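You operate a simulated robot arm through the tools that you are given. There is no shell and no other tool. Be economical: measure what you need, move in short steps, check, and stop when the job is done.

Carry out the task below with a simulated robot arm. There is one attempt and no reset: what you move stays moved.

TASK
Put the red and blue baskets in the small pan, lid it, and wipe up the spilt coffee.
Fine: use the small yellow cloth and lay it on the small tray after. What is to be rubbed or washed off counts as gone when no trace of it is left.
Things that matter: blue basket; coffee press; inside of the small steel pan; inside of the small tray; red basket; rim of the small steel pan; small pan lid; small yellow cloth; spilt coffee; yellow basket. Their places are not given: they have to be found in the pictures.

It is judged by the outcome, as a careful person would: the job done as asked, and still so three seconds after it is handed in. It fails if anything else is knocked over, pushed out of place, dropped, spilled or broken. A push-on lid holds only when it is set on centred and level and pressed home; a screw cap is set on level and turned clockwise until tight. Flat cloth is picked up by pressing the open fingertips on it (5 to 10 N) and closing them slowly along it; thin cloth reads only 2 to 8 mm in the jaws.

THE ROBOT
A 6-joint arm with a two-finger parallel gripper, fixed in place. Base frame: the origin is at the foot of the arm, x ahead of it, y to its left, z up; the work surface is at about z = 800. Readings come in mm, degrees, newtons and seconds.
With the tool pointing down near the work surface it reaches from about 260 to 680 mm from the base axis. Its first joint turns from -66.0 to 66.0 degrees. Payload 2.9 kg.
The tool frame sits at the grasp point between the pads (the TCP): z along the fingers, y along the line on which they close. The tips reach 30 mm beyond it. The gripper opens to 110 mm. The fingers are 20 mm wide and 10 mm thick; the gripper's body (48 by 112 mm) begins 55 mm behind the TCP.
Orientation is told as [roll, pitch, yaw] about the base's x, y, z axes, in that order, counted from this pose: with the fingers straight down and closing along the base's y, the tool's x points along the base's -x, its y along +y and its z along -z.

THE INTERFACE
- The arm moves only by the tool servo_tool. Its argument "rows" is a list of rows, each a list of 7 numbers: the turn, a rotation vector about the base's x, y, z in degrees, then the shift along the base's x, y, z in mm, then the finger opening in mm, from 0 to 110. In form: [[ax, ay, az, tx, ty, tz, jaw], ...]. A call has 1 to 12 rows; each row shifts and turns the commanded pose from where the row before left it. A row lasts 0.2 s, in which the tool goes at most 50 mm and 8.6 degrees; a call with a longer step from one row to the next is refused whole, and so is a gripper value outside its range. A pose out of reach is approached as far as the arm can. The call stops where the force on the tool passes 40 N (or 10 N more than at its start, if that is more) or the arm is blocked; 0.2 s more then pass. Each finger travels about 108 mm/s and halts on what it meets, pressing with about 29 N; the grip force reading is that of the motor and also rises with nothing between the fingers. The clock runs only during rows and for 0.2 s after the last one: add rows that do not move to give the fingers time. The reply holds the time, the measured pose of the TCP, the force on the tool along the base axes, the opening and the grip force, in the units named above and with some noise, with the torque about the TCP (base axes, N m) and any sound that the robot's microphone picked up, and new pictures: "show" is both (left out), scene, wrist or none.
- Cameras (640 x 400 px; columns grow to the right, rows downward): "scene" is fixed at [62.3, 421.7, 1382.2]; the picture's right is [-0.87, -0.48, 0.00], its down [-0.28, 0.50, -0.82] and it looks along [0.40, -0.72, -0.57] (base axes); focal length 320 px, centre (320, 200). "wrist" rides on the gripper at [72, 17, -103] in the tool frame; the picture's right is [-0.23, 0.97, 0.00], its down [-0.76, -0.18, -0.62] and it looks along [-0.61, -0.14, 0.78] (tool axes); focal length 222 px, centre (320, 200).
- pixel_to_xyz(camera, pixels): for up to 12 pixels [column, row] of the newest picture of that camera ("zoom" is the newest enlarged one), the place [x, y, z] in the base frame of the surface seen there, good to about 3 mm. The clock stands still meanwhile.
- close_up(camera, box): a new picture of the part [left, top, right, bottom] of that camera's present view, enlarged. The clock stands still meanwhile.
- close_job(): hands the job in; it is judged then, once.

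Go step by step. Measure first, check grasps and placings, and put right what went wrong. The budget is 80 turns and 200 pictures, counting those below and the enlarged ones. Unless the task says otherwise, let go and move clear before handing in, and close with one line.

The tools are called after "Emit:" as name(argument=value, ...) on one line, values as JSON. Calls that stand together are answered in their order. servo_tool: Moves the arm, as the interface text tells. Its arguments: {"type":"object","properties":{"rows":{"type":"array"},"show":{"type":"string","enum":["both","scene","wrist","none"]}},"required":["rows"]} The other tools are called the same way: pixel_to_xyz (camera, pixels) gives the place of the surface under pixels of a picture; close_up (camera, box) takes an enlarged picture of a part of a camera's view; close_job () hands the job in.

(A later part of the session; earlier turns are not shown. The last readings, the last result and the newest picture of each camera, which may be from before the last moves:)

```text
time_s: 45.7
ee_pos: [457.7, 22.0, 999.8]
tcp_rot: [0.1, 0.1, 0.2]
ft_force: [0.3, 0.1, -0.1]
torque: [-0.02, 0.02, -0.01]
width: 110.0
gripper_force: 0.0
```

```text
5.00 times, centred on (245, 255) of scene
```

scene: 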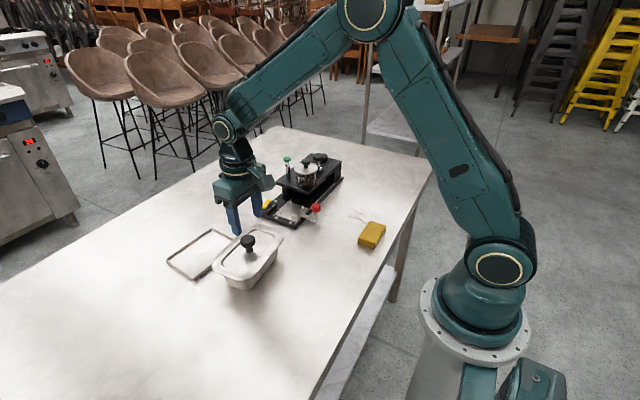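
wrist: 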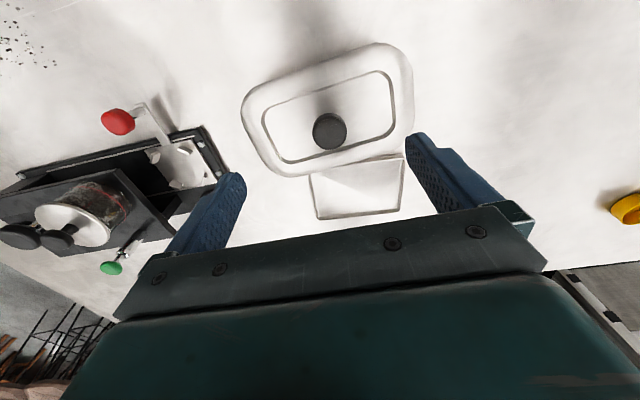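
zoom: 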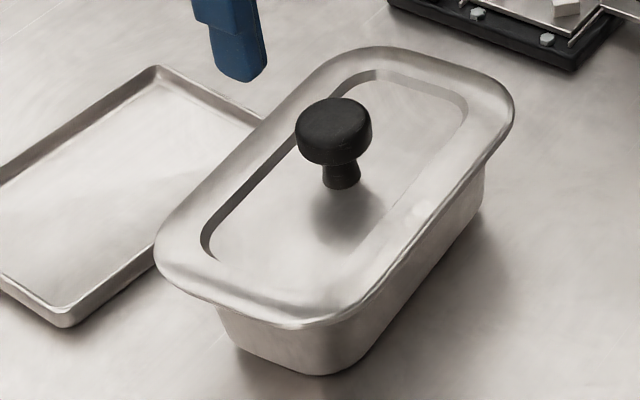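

The references agree, so both the pan and lid slid about +5–8 mm in y when the fingers opened, and the knob is now at about (466.5,30). I'll regrip the knob and lift slightly, to learn whether the lid is latched or needs re-centring.

Emit:
servo_tool(rows=[[0, 0, 0, 4, 4, -20, 80], [0, 0, 0, 4, 4, -30, 60], [0, 0, 0, 0, 0, -25, 60], [0, 0, 0, 0, 0, -15, 60], [0, 0, 0, 0, 0, -6, 60], [0, 0, 0, 0, 0, 0, 60]])

Emit:
close_up(camera="wrist", box=[170, 20, 470, 220])

```text
time_s: 47.1
ee_pos: [465.8, 30.5, 901.8]
tcp_rot: [0.1, 0.0, 0.1]
ft_force: [0.5, -0.2, 0.1]
torque: [0.0, 0.0, -0.01]
width: 60.2
gripper_force: 0.0
```

scene: 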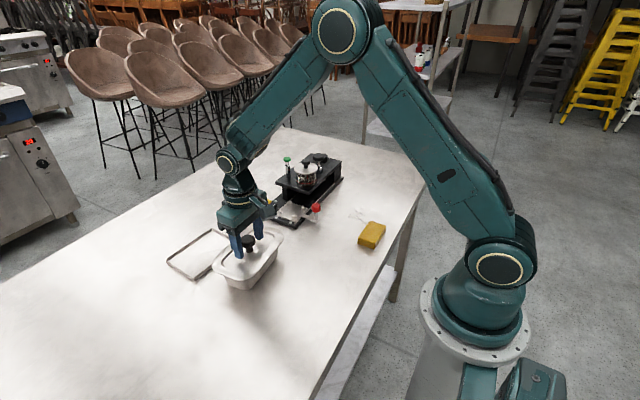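
wrist: 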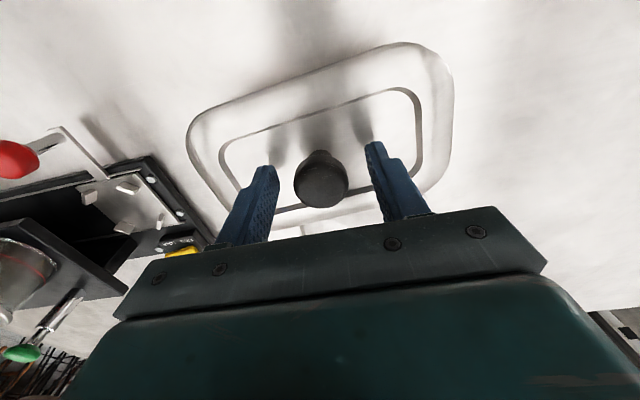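

```text
2.00 times, centred on (320, 120) of wrist
```

zoom: 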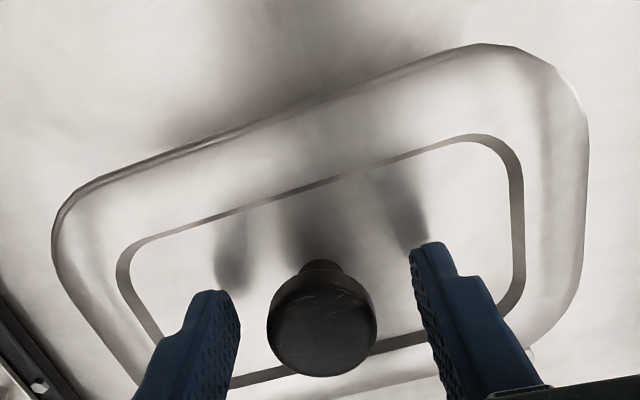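

The knob is centred between the fingers. I'll close and lift 4 mm, watching the force.

Emit:
servo_tool(rows=[[0, 0, 0, 0, 0, 0, 45], [0, 0, 0, 0, 0, 0, 38], [0, 0, 0, 0, 0, 0, 34], [0, 0, 0, 0, 0, 0, 28], [0, 0, 0, 0, 0, 0, 10], [0, 0, 0, 0, 0, 0, 10], [0, 0, 0, 0, 0, 2, 10], [0, 0, 0, 0, 0, 2, 10], [0, 0, 0, 0, 0, 0, 10], [0, 0, 0, 0, 0, 0, 10]])

Emit:
close_up(camera="scene", box=[200, 215, 290, 295])

```text
time_s: 49.3
ee_pos: [464.1, 29.6, 906.5]
tcp_rot: [0.1, 0.0, 0.1]
ft_force: [0.0, 0.3, -1.4]
torque: [0.0, -0.03, 0.01]
width: 32.9
gripper_force: 29.2
```

scene: 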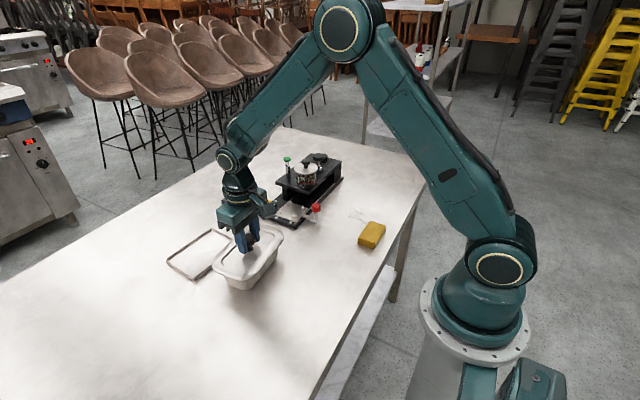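
wrist: 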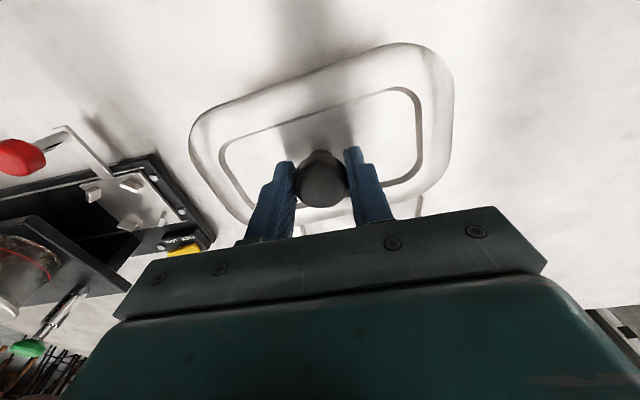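

```text
5.00 times, centred on (245, 255) of scene
```

zoom: 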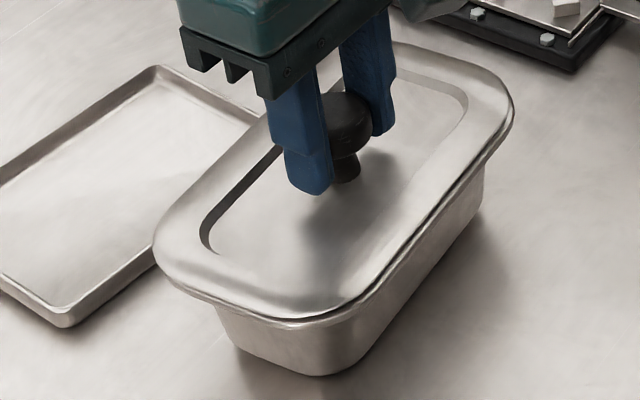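

The lid lifts free, so it hasn't latched and must be re-centred. I'll lift it away and re-measure the pan with the scene camera.

Emit:
servo_tool(rows=[[0, 0, 0, 0, 0, 10, 10], [0, 0, 0, 0, 0, 25, 10], [0, 0, 0, 0, 0, 25, 10], [0, 0, 0, -30, 0, 0, 10], [0, 0, 0, -35, 0, 0, 10], [0, 0, 0, -35, 0, 0, 10], [0, 0, 0, -30, 0, 0, 10], [0, 0, 0, 0, 0, 0, 10]], show="both")

Emit:
close_up(camera="scene", box=[200, 210, 300, 295])

```text
time_s: 51.1
ee_pos: [336.7, 28.6, 966.0]
tcp_rot: [0.1, 0.0, 0.2]
ft_force: [0.1, -0.3, -2.1]
torque: [0.02, -0.01, 0.01]
width: 32.5
gripper_force: 29.1
```

scene: 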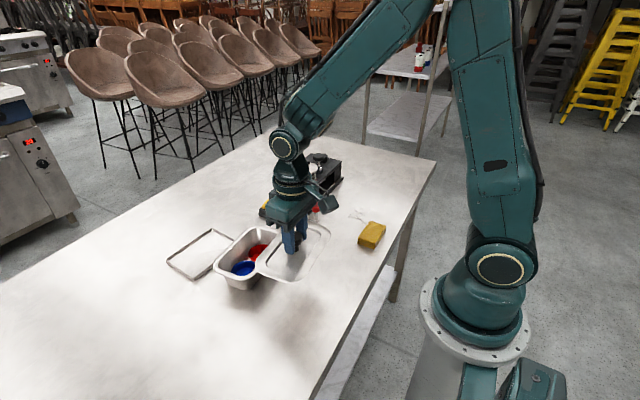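
wrist: 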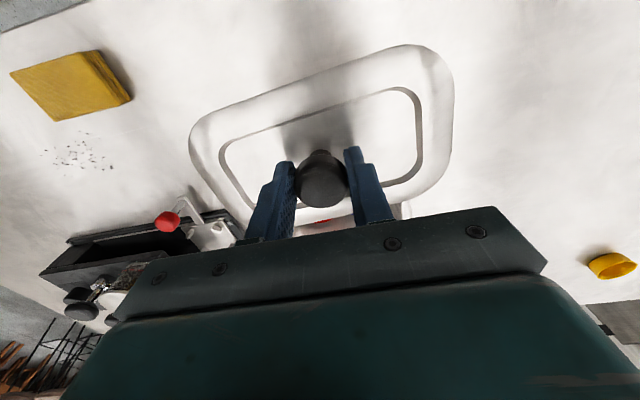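

```text
4.71 times, centred on (250, 252) of scene
```

zoom: 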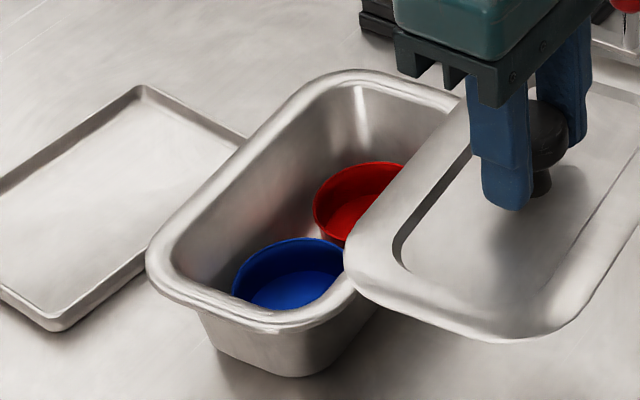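

The lid hides the near side of the pan. I'll move it 100 mm toward -y to clear the scene view.

Emit:
servo_tool(rows=[[0, 0, 0, 0, -33, 0, 10], [0, 0, 0, 0, -33, 0, 10], [0, 0, 0, 0, -34, 0, 10], [0, 0, 0, 0, 0, 0, 10]], show="scene")

Emit:
close_up(camera="scene", box=[205, 215, 295, 295])

```text
time_s: 52.1
ee_pos: [334.0, -70.1, 965.4]
tcp_rot: [0.1, 0.0, 0.0]
ft_force: [-0.2, 0.1, -1.4]
torque: [-0.01, 0.01, 0.01]
width: 32.6
gripper_force: 29.0
```

scene: 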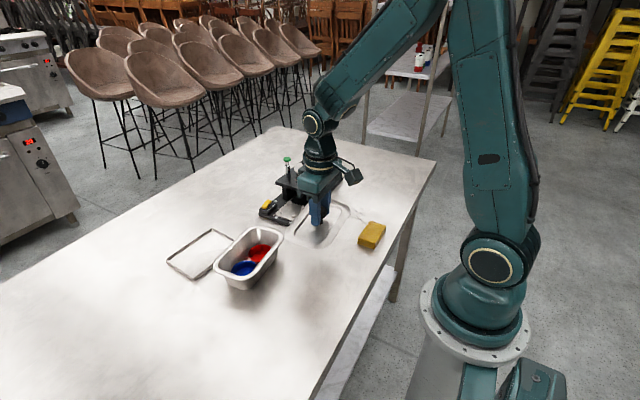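

```text
5.00 times, centred on (250, 255) of scene
```

zoom: 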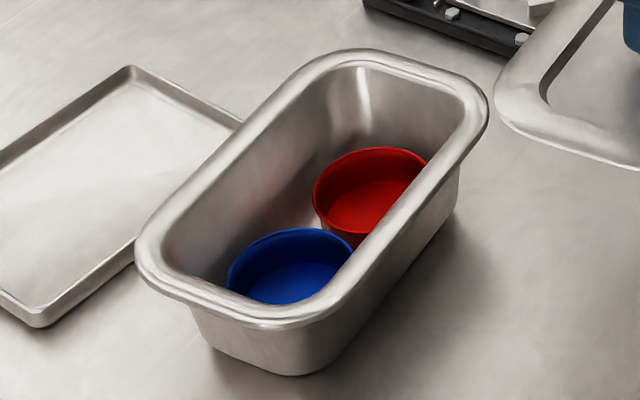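

The pan rim is fully visible now. I'll sample its crest all around.

Emit:
pixel_to_xyz(camera="zoom", pixels=[[175, 200], [205, 168], [235, 138], [265, 107], [290, 82], [465, 150], [440, 180], [410, 212], [380, 244], [355, 270], [330, 295], [320, 65]])

Emit:
pixel_to_xyz(camera="zoom", pixels=[[160, 278], [180, 290], [200, 301], [220, 309], [245, 316], [270, 319], [350, 57], [375, 60], [400, 66], [425, 75], [450, 86], [472, 103]])

```text
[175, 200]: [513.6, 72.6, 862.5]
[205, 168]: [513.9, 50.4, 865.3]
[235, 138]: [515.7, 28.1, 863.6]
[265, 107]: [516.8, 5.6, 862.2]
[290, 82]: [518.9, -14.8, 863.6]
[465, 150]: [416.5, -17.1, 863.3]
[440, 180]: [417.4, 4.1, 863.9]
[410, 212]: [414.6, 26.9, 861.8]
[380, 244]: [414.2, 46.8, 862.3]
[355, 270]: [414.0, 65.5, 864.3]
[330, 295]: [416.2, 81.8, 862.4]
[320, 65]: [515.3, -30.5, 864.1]
```

```text
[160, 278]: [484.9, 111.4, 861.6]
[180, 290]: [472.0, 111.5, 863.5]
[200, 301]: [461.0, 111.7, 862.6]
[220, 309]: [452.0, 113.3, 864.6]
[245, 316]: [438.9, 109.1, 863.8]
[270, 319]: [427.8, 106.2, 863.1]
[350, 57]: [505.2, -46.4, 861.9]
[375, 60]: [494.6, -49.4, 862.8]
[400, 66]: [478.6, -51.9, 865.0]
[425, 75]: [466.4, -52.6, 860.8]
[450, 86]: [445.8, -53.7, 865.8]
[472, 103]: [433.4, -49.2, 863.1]
```

The pan's centre is now about (465.4,29.5), so the lid had been centred on it; the tilted finger had dragged both. I'll bring the lid back above (464.3,30.2) without any tilt.

Emit:
servo_tool(rows=[[0, 0, 0, 26, 20.1, 0, 10], [0, 0, 0, 26, 20.1, 0, 10], [0, 0, 0, 26, 20.1, 0, 10], [0, 0, 0, 26, 20, 0, 10], [0, 0, 0, 26, 20, 0, 10], [0, 0, 0, 0, 0, -25, 10], [0, 0, 0, 0, 0, -20, 10], [0, 0, 0, 0, 0, -8, 10], [0, 0, 0, 0, 0, 0, 10], [0, 0, 0, 0, 0, 0, 10]], show="both")

Emit:
pixel_to_xyz(camera="wrist", pixels=[[200, 150], [205, 165], [225, 110], [265, 95], [310, 80], [350, 67], [400, 55], [440, 70], [446, 110], [442, 140], [435, 165], [220, 190]])

Emit:
close_up(camera="scene", box=[205, 215, 295, 295])

```text
time_s: 54.3
ee_pos: [464.8, 30.5, 911.3]
tcp_rot: [0.1, 0.0, 0.1]
ft_force: [-0.3, 0.4, -1.4]
torque: [-0.02, 0.01, 0.02]
width: 32.7
gripper_force: 29.0
```

scene: 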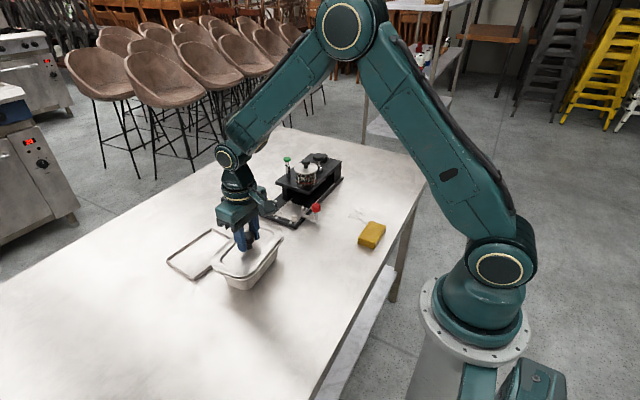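
wrist: 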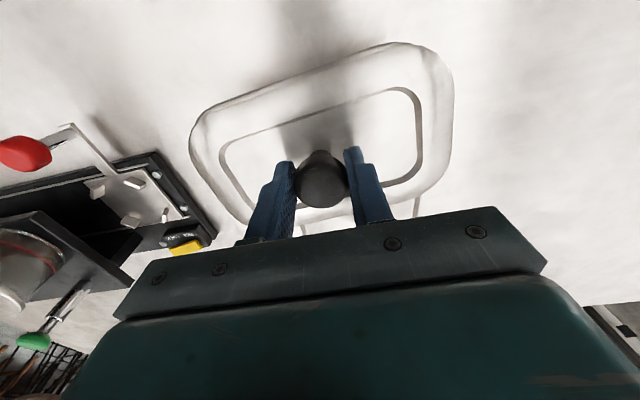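

```text
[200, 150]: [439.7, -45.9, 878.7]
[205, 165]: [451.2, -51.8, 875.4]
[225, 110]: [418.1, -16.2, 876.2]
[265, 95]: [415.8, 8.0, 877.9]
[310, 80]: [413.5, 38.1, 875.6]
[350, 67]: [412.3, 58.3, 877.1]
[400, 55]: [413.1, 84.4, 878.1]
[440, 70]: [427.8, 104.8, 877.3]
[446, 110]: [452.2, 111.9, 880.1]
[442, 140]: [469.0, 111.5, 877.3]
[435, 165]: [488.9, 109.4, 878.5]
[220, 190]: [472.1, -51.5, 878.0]
```

```text
5.00 times, centred on (250, 255) of scene
```

zoom: 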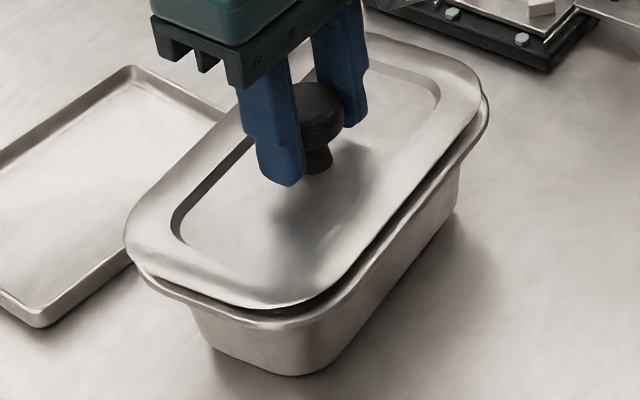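

From the scene outlines the lid and pan are equal in size and the lid sits about 2–3 mm too far in +x. y is good and it's level. I'll shift x by -2 and lower to contact.

Emit:
servo_tool(rows=[[0, 0, 0, -2, 0, -3, 10], [0, 0, 0, 0, 0, -3, 10], [0, 0, 0, 0, 0, -1, 10], [0, 0, 0, 0, 0, 0, 10]], show="none")

Emit:
close_up(camera="wrist", box=[170, 20, 470, 220])

Emit:
close_up(camera="scene", box=[205, 215, 295, 295])

```text
time_s: 55.3
ee_pos: [464.0, 29.9, 905.6]
tcp_rot: [0.1, 0.0, 0.1]
ft_force: [0.0, 0.2, -2.5]
torque: [-0.01, -0.02, -0.03]
width: 32.9
gripper_force: 28.8
```

```text
2.00 times, centred on (320, 120) of wrist
```

zoom: 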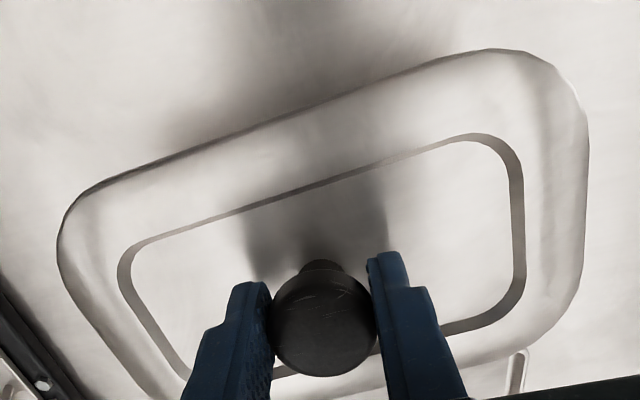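

```text
5.00 times, centred on (250, 255) of scene
```

zoom: 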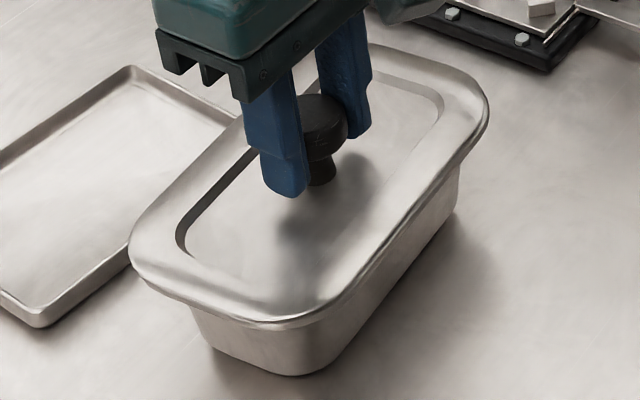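

The lid outline is now centred over the pan's (129–490 against 135–489 px). I'll lower to contact.

Emit:
servo_tool(rows=[[0, 0, 0, 0, 0, -1, 10], [0, 0, 0, 0, 0, -1, 10], [0, 0, 0, 0, 0, -1, 10], [0, 0, 0, 0, 0, 0, 10]], show="none")

```text
time_s: 56.3
ee_pos: [464.1, 30.1, 903.6]
tcp_rot: [0.1, -0.2, -0.1]
ft_force: [0.3, 0.2, 14.0]
torque: [-0.05, 0.52, 0.0]
width: 32.7
gripper_force: 29.4
```

Contact at 14 N, mostly on the near side (τy 0.52). I'll press further in 1 mm steps.

Emit:
servo_tool(rows=[[0, 0, 0, 0, 0, -1, 10], [0, 0, 0, 0, 0, 0, 10]], show="none")

```text
time_s: 56.9
ee_pos: [463.2, 28.9, 903.3]
tcp_rot: [-0.1, -0.1, 0.0]
ft_force: [-0.6, -4.5, 23.6]
torque: [-0.07, -0.1, -0.05]
width: 32.5
gripper_force: 28.8
```

Emit:
servo_tool(rows=[[0, 0, 0, 0, 0, -1, 10], [0, 0, 0, 0, 0, 0, 10]], show="wrist")

Emit:
pixel_to_xyz(camera="wrist", pixels=[[200, 150], [205, 165], [225, 110], [265, 95], [310, 80], [350, 67], [400, 55], [440, 70], [446, 110], [442, 140], [435, 165], [220, 190]])

Emit:
close_up(camera="scene", box=[205, 215, 295, 295])

```text
time_s: 57.5
ee_pos: [463.4, 29.4, 900.9]
tcp_rot: [0.0, -0.3, 0.1]
ft_force: [5.0, -5.8, 20.9]
torque: [-0.1, -0.25, -0.07]
width: 32.8
gripper_force: 29.6
```

wrist: 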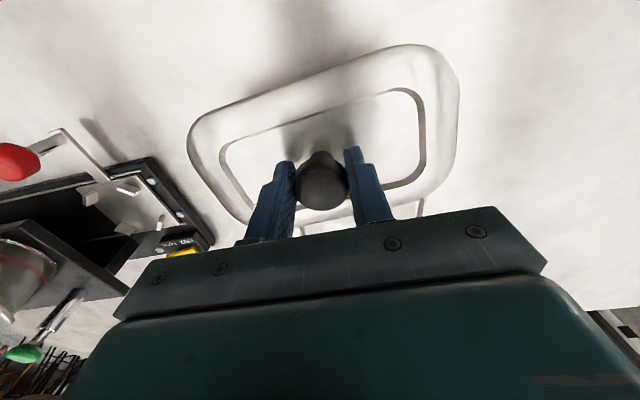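

```text
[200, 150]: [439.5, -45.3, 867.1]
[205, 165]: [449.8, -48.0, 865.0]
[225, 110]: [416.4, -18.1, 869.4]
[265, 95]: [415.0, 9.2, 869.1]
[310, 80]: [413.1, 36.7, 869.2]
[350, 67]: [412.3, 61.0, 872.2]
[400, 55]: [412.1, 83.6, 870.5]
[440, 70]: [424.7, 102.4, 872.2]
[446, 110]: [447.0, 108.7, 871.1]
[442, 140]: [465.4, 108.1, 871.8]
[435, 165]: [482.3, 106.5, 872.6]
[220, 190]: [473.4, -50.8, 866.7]
```

```text
5.00 times, centred on (250, 255) of scene
```

zoom: 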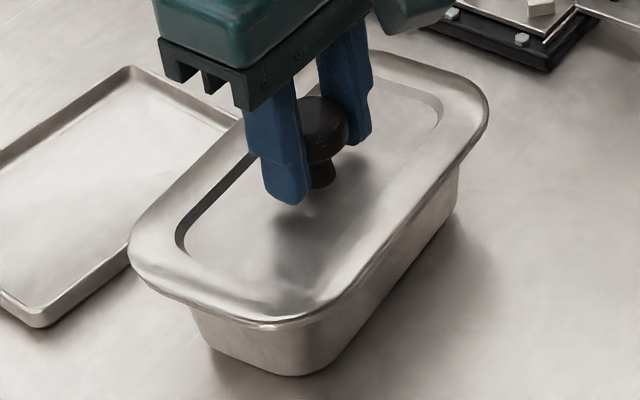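

The -y end has seated (866) but the +y end is still about 5 mm high. I'll release carefully, rise, and then press the +y end directly with closed fingertips.

Emit:
servo_tool(rows=[[0, 0, 0, 0, 0, 1.5, 10], [0, 0, 0, 0, 0, 0, 40], [0, 0, 0, 0, 0, 0, 60], [0, 0, 0, 0, 0, 10, 60], [0, 0, 0, 0, 0, 30, 60], [0, 0, 0, 0, 0, 20, 60], [0, 0, 0, 0, 26, 0, 30], [0, 0, 0, 0, 26, 0, 0], [0, 0, 0, 0, 26, 0, 0], [0, 0, 0, 0, 0, -20, 0], [0, 0, 0, 0, 0, -20, 0], [0, 0, 0, 0, 0, 0, 0]])

Emit:
close_up(camera="scene", box=[205, 215, 295, 295])

```text
time_s: 60.1
ee_pos: [462.0, 109.4, 922.8]
tcp_rot: [0.2, 0.0, 0.1]
ft_force: [-0.2, 0.3, -0.2]
torque: [0.01, 0.0, 0.01]
width: 0.0
gripper_force: 28.8
```

scene: 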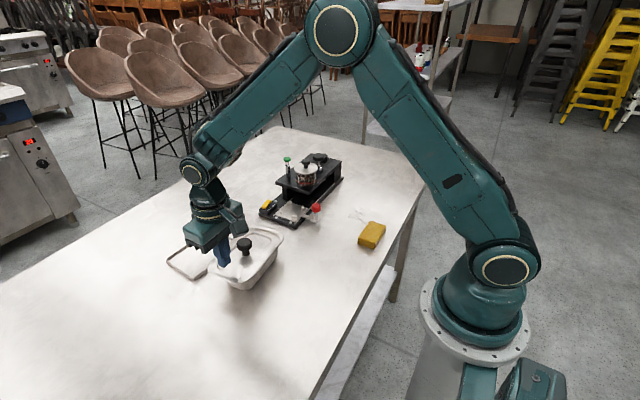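
wrist: 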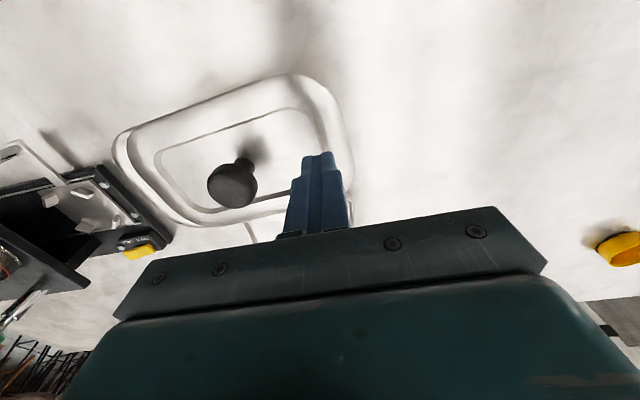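

```text
5.00 times, centred on (250, 255) of scene
```

zoom: 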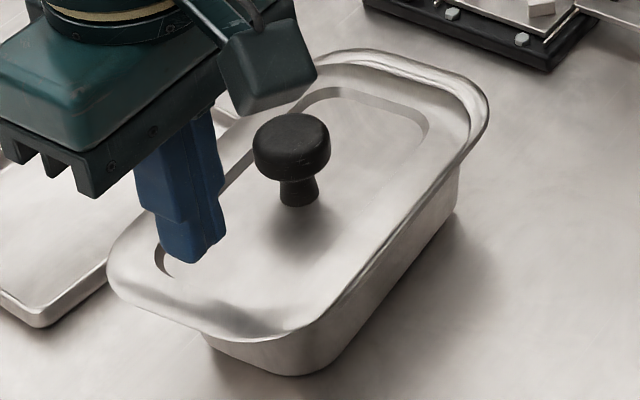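

The lid slid about 8 mm toward +y on release, and the pan rim now shows at the -y end. I'll measure the lid pose before correcting.

Emit:
pixel_to_xyz(camera="wrist", pixels=[[120, 160], [136, 165], [160, 200], [190, 212], [150, 120], [200, 100], [250, 82], [300, 78], [330, 110], [345, 150], [350, 185], [232, 185]])

Emit:
pixel_to_xyz(camera="zoom", pixels=[[290, 130], [256, 140], [328, 140], [440, 90], [460, 100], [478, 110], [400, 62], [120, 285], [180, 315], [240, 332], [160, 255], [400, 180]])

Emit:
close_up(camera="wrist", box=[100, 60, 370, 240])

```text
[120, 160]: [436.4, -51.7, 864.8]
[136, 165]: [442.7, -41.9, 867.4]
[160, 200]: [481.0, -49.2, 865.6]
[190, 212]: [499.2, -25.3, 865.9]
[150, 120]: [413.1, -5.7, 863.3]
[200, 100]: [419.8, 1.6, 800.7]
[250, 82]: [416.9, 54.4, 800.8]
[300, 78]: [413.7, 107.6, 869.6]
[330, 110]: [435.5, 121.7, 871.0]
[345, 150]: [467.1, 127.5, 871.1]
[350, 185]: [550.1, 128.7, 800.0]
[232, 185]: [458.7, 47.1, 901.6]
```

```text
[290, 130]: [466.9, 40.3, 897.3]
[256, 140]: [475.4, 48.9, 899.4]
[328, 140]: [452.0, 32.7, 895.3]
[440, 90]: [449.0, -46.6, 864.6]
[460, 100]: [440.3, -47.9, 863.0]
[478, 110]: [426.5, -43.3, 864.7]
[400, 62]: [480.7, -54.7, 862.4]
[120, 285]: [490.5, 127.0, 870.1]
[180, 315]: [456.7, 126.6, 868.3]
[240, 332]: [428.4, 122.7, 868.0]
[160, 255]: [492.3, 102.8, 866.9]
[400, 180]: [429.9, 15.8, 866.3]
```

```text
2.22 times, centred on (235, 150) of wrist
```

zoom: 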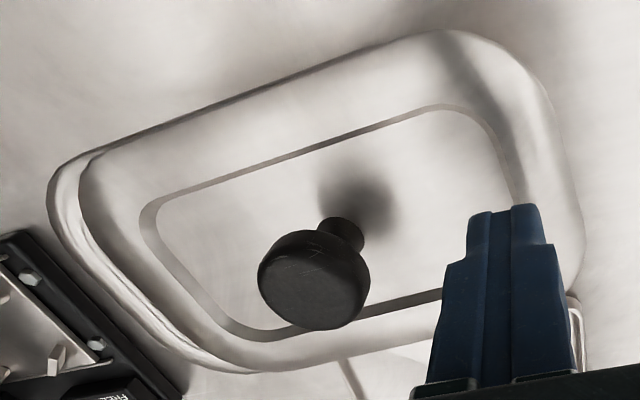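

Opening had dragged the lid by the +y fingertip, because the tips were too close to the lid's surface. The knob is now at about (463,41), and the earlier fit suggests the lid belongs about 2.5 mm further to -y than I tried. I'll regrip higher on the knob.

Emit:
servo_tool(rows=[[0, 0, 0, 0, 0, 25, 0], [0, 0, 0, 0, 0, 15, 20], [0, 0, 0, 0.5, -34, 0, 50], [0, 0, 0, 0.5, -34, 0, 66], [0, 0, 0, 0, 0, -20, 66], [0, 0, 0, 0, 0, -20, 66], [0, 0, 0, 0, 0, 0, 66]])

Emit:
close_up(camera="wrist", box=[170, 20, 470, 220])

```text
time_s: 61.7
ee_pos: [464.2, 39.8, 922.7]
tcp_rot: [0.1, 0.0, 0.1]
ft_force: [0.4, 0.6, 0.5]
torque: [-0.01, -0.03, 0.01]
width: 66.0
gripper_force: 0.1
```

scene: 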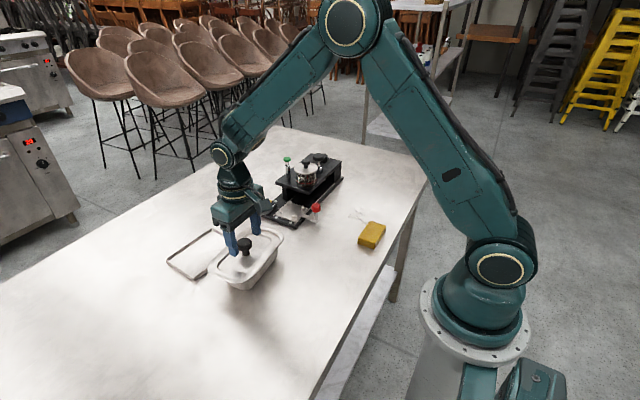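
wrist: 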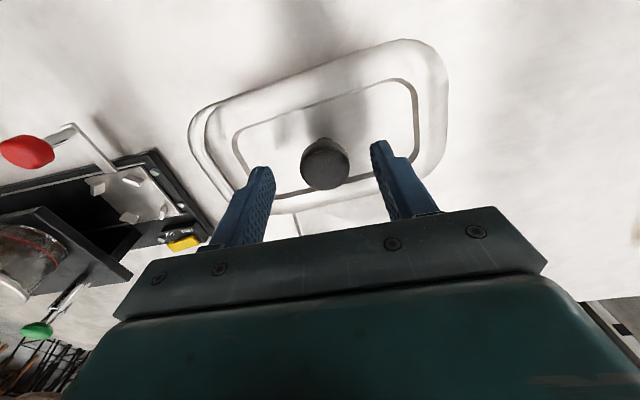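

```text
2.00 times, centred on (320, 120) of wrist
```

zoom: 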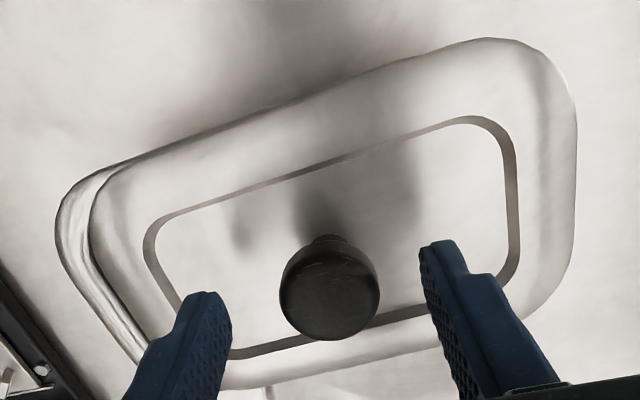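

The knob is between the fingers. I'll go down to TCP≈907, close, and lift 10 mm.

Emit:
servo_tool(rows=[[0, 0, 0, 0, 1, -10, 60], [0, 0, 0, 0, 0, -6, 50], [0, 0, 0, 0, 0, 0, 42], [0, 0, 0, 0, 0, 0, 36], [0, 0, 0, 0, 0, 0, 30], [0, 0, 0, 0, 0, 0, 10], [0, 0, 0, 0, 0, 0, 10], [0, 0, 0, 0, 0, 4, 10], [0, 0, 0, 0, 0, 6, 10], [0, 0, 0, 0, 0, 0, 10]])

Emit:
pixel_to_xyz(camera="wrist", pixels=[[200, 150], [205, 165], [225, 110], [265, 95], [310, 80], [350, 67], [400, 55], [440, 70], [446, 110], [442, 140], [435, 165], [220, 190]])

Emit:
close_up(camera="wrist", box=[170, 20, 470, 220])

```text
time_s: 63.9
ee_pos: [464.1, 40.1, 916.6]
tcp_rot: [0.1, 0.0, 0.1]
ft_force: [0.4, -0.2, -1.4]
torque: [0.01, 0.01, 0.01]
width: 32.6
gripper_force: 29.8
```

scene: 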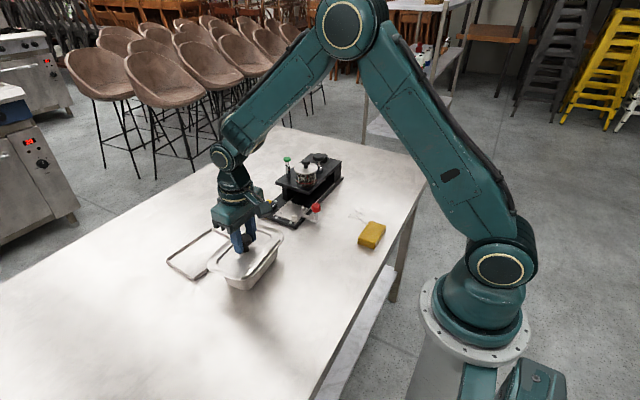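
wrist: 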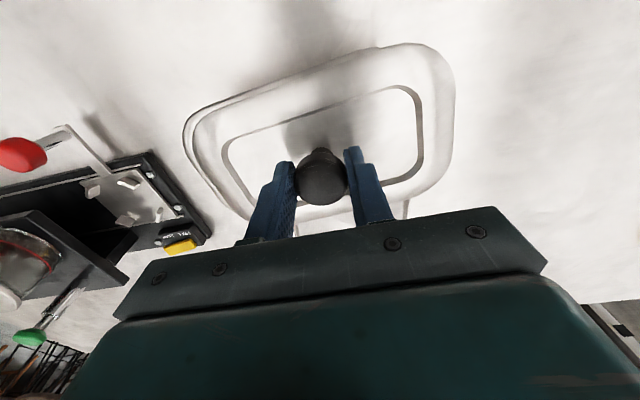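

```text
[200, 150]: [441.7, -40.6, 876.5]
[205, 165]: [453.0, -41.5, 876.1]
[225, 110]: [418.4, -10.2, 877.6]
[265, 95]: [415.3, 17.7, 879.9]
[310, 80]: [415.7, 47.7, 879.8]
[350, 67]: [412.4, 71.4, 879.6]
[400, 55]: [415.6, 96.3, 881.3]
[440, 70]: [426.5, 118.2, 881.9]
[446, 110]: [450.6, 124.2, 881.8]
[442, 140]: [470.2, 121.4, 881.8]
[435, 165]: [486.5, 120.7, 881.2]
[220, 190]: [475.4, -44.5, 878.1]
```

```text
2.00 times, centred on (320, 120) of wrist
```

zoom: 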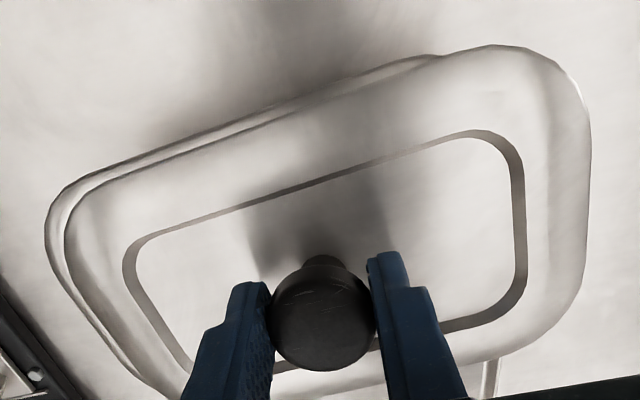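

The lid is tilted about 1.6° (+y high). I'll roll -1.5°, move y -10.8 and x -1.8, and recheck.

Emit:
servo_tool(rows=[[-1.5, 0, 0, 0, 0, 3, 10], [0, 0, 0, -1.8, -10.8, 0, 10], [0, 0, 0, 0, 0, 0, 10], [0, 0, 0, 0, 0, 0, 10]], show="wrist")

Emit:
pixel_to_xyz(camera="wrist", pixels=[[200, 150], [205, 165], [225, 110], [265, 95], [310, 80], [350, 67], [400, 55], [440, 70], [446, 110], [442, 140], [435, 165], [220, 190]])

Emit:
close_up(camera="scene", box=[205, 215, 295, 295])

Emit:
close_up(camera="wrist", box=[170, 20, 470, 220])

```text
time_s: 64.9
ee_pos: [461.1, 30.6, 919.6]
tcp_rot: [-1.4, -0.1, 0.1]
ft_force: [0.2, -0.5, -1.2]
torque: [0.02, -0.03, 0.01]
width: 32.5
gripper_force: 28.6
```

wrist: 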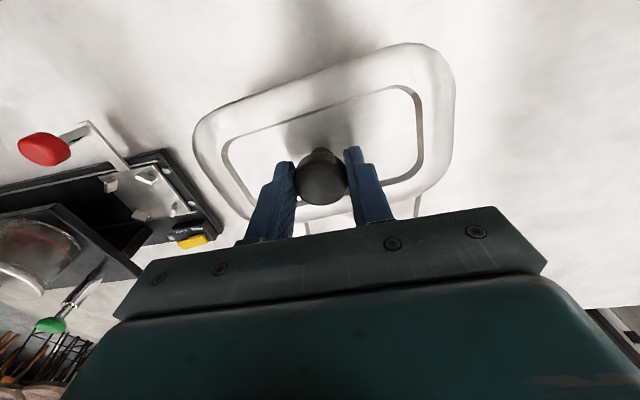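

```text
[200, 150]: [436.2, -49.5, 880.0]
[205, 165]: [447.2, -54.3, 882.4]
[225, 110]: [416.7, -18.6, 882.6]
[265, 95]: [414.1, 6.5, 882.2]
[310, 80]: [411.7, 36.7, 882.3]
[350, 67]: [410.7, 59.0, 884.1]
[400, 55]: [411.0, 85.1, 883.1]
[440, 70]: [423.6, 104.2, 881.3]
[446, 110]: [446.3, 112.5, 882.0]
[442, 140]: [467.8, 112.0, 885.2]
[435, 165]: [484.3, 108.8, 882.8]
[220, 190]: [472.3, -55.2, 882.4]
```

```text
5.00 times, centred on (250, 255) of scene
```

zoom: 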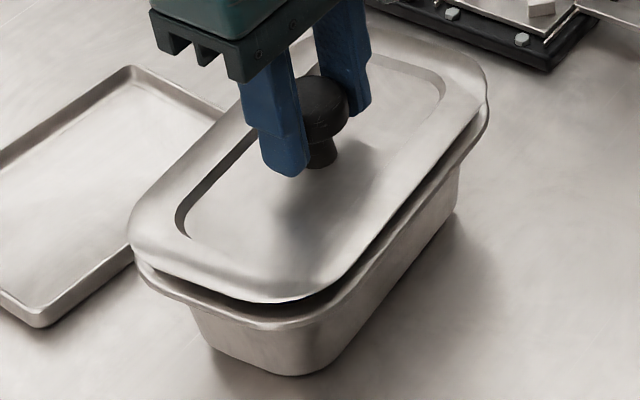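

```text
2.00 times, centred on (320, 120) of wrist
```

zoom: 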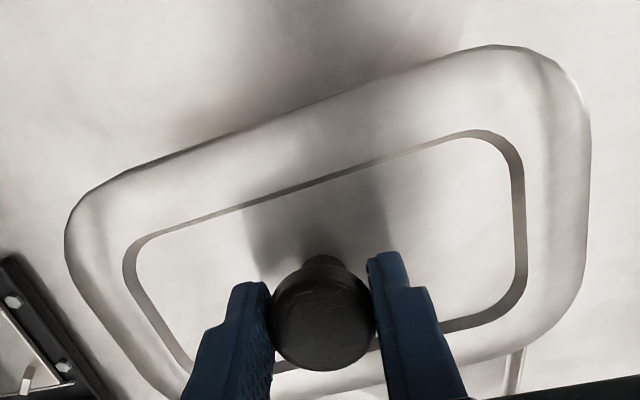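

The lid is level, and the projected outlines match (expected 128.6/486.8/305, observed 128/487/303). I'll lower to just above contact and then step.

Emit:
servo_tool(rows=[[0, 0, 0, 0, -0.5, -5, 10], [0, 0, 0, 0, 0, -4, 10], [0, 0, 0, 0, 0, -2, 10], [0, 0, 0, 0, 0, -1, 10], [0, 0, 0, 0, 0, 0, 10]], show="none")

```text
time_s: 66.1
ee_pos: [464.0, 29.7, 907.3]
tcp_rot: [-1.4, -0.1, 0.0]
ft_force: [-2.2, -1.6, 12.2]
torque: [0.03, 0.51, 0.03]
width: 32.7
gripper_force: 28.8
```

Contact came early (rim ~3 mm high) on the near side, with τy 0.51. I'll lift 3 mm, shift x +1.5 and retry.

Emit:
servo_tool(rows=[[0, 0, 0, 0, 0, 3, 10], [0, 0, 0, 1.5, 0, 0, 10], [0, 0, 0, 0, 0, -2, 10], [0, 0, 0, 0, 0, -1, 10], [0, 0, 0, 0, 0, 0, 10]], show="none")

```text
time_s: 67.3
ee_pos: [464.7, 29.1, 908.2]
tcp_rot: [-1.3, 0.1, 0.2]
ft_force: [0.6, -0.1, -1.4]
torque: [-0.02, -0.02, 0.01]
width: 32.5
gripper_force: 29.5
```

Emit:
servo_tool(rows=[[0, 0, 0, 0, 0, -1, 10], [0, 0, 0, 0, 0, -1, 10], [0, 0, 0, 0, 0, 0, 10]], show="none")

```text
time_s: 68.1
ee_pos: [463.3, 29.2, 906.0]
tcp_rot: [-1.4, 0.0, 0.0]
ft_force: [0.3, -0.7, -0.5]
torque: [-0.07, -0.01, -0.05]
width: 32.7
gripper_force: 29.0
```

It's free at 906, lower than the earlier contact. I'll continue.

Emit:
servo_tool(rows=[[0, 0, 0, 0, 0, -1, 10], [0, 0, 0, 0, 0, -1, 10], [0, 0, 0, 0, 0, -1, 10], [0, 0, 0, 0, 0, 0, 10]], show="wrist")

Emit:
pixel_to_xyz(camera="wrist", pixels=[[200, 150], [205, 165], [225, 110], [265, 95], [310, 80], [350, 67], [400, 55], [440, 70], [446, 110], [442, 140], [435, 165], [220, 190]])

Emit:
close_up(camera="scene", box=[205, 215, 295, 295])

```text
time_s: 69.1
ee_pos: [463.3, 28.8, 903.5]
tcp_rot: [-1.3, -0.3, 0.1]
ft_force: [-5.3, -0.2, 22.2]
torque: [-0.05, 0.02, -0.05]
width: 32.5
gripper_force: 29.5
```

wrist: 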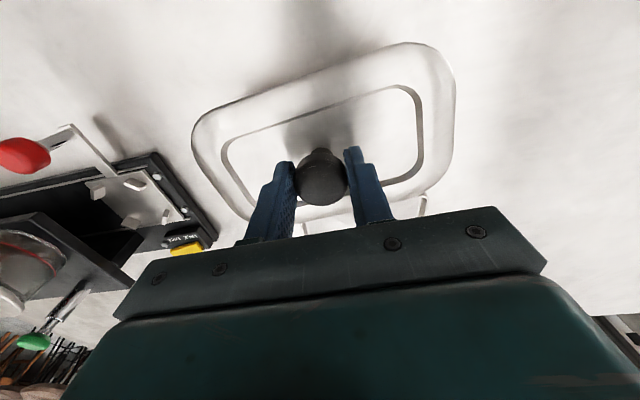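

```text
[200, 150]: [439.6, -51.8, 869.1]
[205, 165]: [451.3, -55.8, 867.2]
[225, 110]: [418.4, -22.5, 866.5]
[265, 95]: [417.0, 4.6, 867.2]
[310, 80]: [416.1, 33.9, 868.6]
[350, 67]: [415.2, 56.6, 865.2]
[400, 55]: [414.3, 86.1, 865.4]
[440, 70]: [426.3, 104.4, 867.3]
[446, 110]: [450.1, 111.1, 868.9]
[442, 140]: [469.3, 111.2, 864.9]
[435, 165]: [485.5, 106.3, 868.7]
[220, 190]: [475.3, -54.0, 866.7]
```

```text
5.00 times, centred on (250, 255) of scene
```

zoom: 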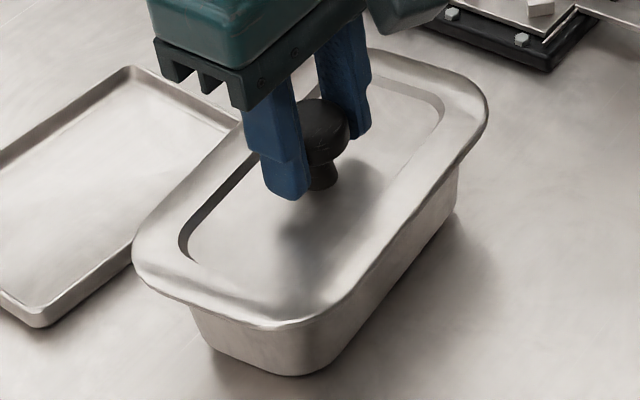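

It's seated and level at 867 all round, with balanced torque at 22 N. I'll press home harder.

Emit:
servo_tool(rows=[[0, 0, 0, 0, 0, -0.7, 10], [0, 0, 0, 0, 0, -0.7, 10], [0, 0, 0, 0, 0, 0, 10]], show="none")

```text
time_s: 69.9
ee_pos: [463.9, 29.1, 901.7]
tcp_rot: [-1.4, -0.2, 0.0]
ft_force: [2.0, 2.5, 23.2]
torque: [0.06, -0.22, -0.02]
width: 32.4
gripper_force: 29.2
5 turns are left
```

The lid went down another 1.8 mm and is home. With only 5 turns left I'll combine moves: release, press the knob top once with closed fingers, then travel above the cloth.

Emit:
servo_tool(rows=[[0, 0, 0, 0, 0, 1.5, 10], [0, 0, 0, 0, 0, 0.5, 40], [0, 0, 0, 0, 0, 0, 58], [0, 0, 0, 0, 0, 0, 58], [0, 0, 0, 0, 0, 12, 58], [0, 0, 0, 0, 0, 26, 58], [1.4, 0.2, 0, 0, 0, 14, 30], [0, 0, 0, 0, 0, 0, 0], [0, 0, 0, 0, 0, 0, 0], [0, 0, 0, 0, 0, 0, 0]], show="both")

Emit:
servo_tool(rows=[[0, 0, 0, 0, 0, -12, 0], [0, 0, 0, 0, 0, -5, 0], [0, 0, 0, 0, 0, -2, 0], [0, 0, 0, 0, 0, -2, 0], [0, 0, 0, 0, 0, -2, 0], [0, 0, 0, 0, 0, -2, 0], [0, 0, 0, 0, 0, -2, 0], [0, 0, 0, 0, 0, -2, 0], [0, 0, 0, 0, 0, -2, 0]], show="none")

Emit:
servo_tool(rows=[[0, 0, 0, 0, 0, 40, 0], [0, 0, 0, -26, -30.7, -8.7, 60], [0, 0, 0, -26, -30.7, -8.7, 110], [0, 0, 0, -26, -30.7, -8.7, 110], [0, 0, 0, -26, -30.7, -8.7, 110], [0, 0, 0, -26, -30.7, -8.7, 110], [0, 0, 0, -26, -30.7, -8.7, 110], [0, 0, 0, -26, -30.7, -8.7, 110], [0, 0, 0, -26, -30.7, -8.7, 110], [0, 0, 0, 0, 0, 0, 110]], show="both")

Emit:
close_up(camera="scene", box=[205, 215, 295, 295])

Emit:
close_up(camera="scene", box=[300, 180, 400, 260])

Emit:
pixel_to_xyz(camera="scene", pixels=[[248, 239], [240, 262], [255, 225], [275, 235], [235, 238], [230, 270], [262, 258]])

```text
time_s: 72.1
ee_pos: [463.9, 30.5, 955.8]
tcp_rot: [0.0, 0.2, 0.2]
ft_force: [0.4, -0.9, 0.7]
torque: [0.0, -0.01, -0.01]
width: 0.0
gripper_force: 29.4
```

scene: 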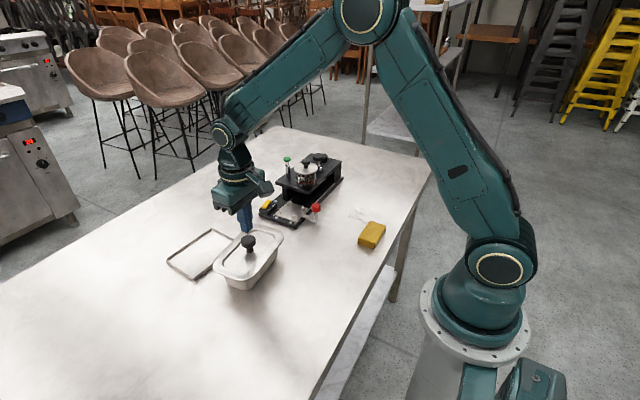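
wrist: 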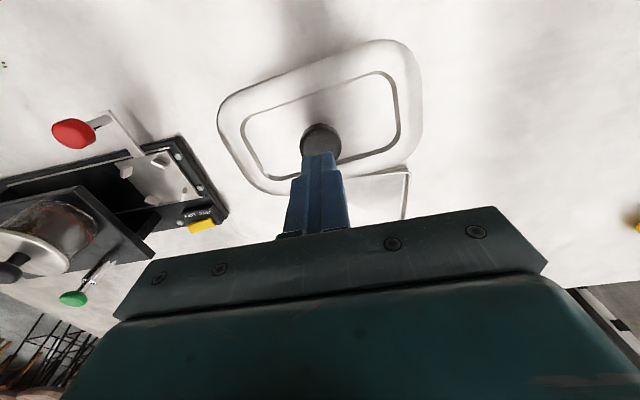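

```text
time_s: 74.1
ee_pos: [466.1, 30.1, 929.6]
tcp_rot: [0.0, -0.1, 0.1]
ft_force: [-2.2, 1.1, 4.8]
torque: [-0.04, 0.09, -0.02]
width: 0.1
gripper_force: 28.8
stopped in row 9: the force on the tool passed its limit at 46 N (the readings are from after the stop); the commanded pose is now the measured one
```

```text
time_s: 76.3
ee_pos: [257.4, -217.1, 898.1]
tcp_rot: [0.0, -0.1, 0.1]
ft_force: [-0.2, -0.2, 0.0]
torque: [-0.05, 0.0, -0.02]
width: 109.9
gripper_force: 0.1
```

scene: 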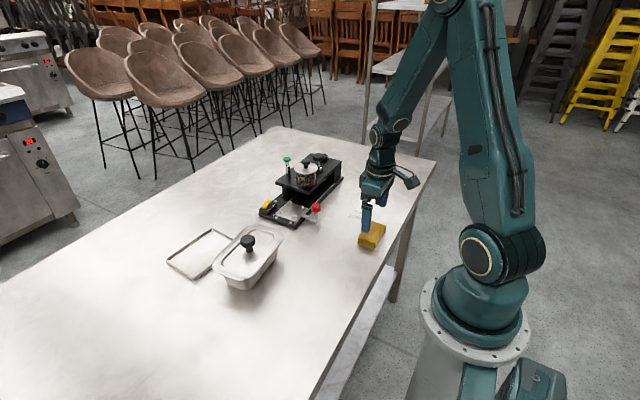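
wrist: 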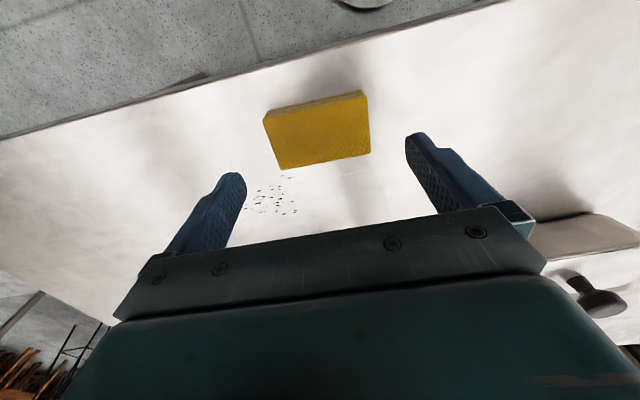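

```text
5.00 times, centred on (250, 255) of scene
```

zoom: 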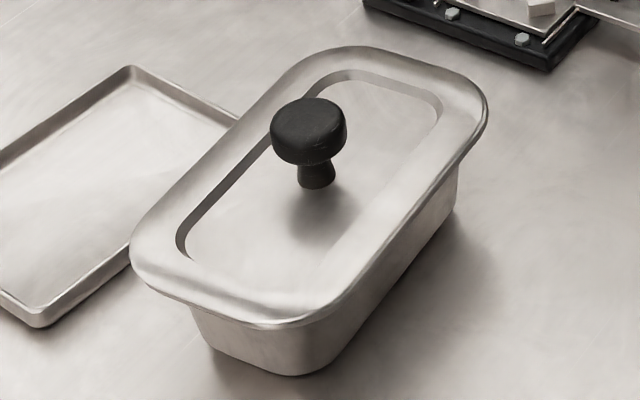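

```text
5.00 times, centred on (350, 220) of scene
```

zoom: 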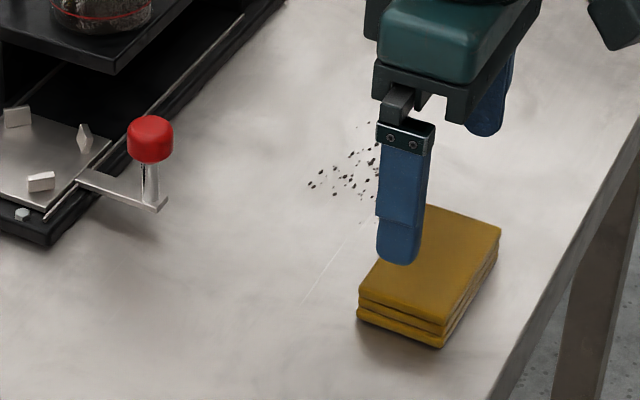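

```text
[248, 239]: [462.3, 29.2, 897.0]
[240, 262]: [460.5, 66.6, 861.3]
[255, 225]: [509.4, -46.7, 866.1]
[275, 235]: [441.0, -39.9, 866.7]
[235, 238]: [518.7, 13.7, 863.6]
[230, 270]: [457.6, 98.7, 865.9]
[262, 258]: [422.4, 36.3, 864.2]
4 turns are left
```

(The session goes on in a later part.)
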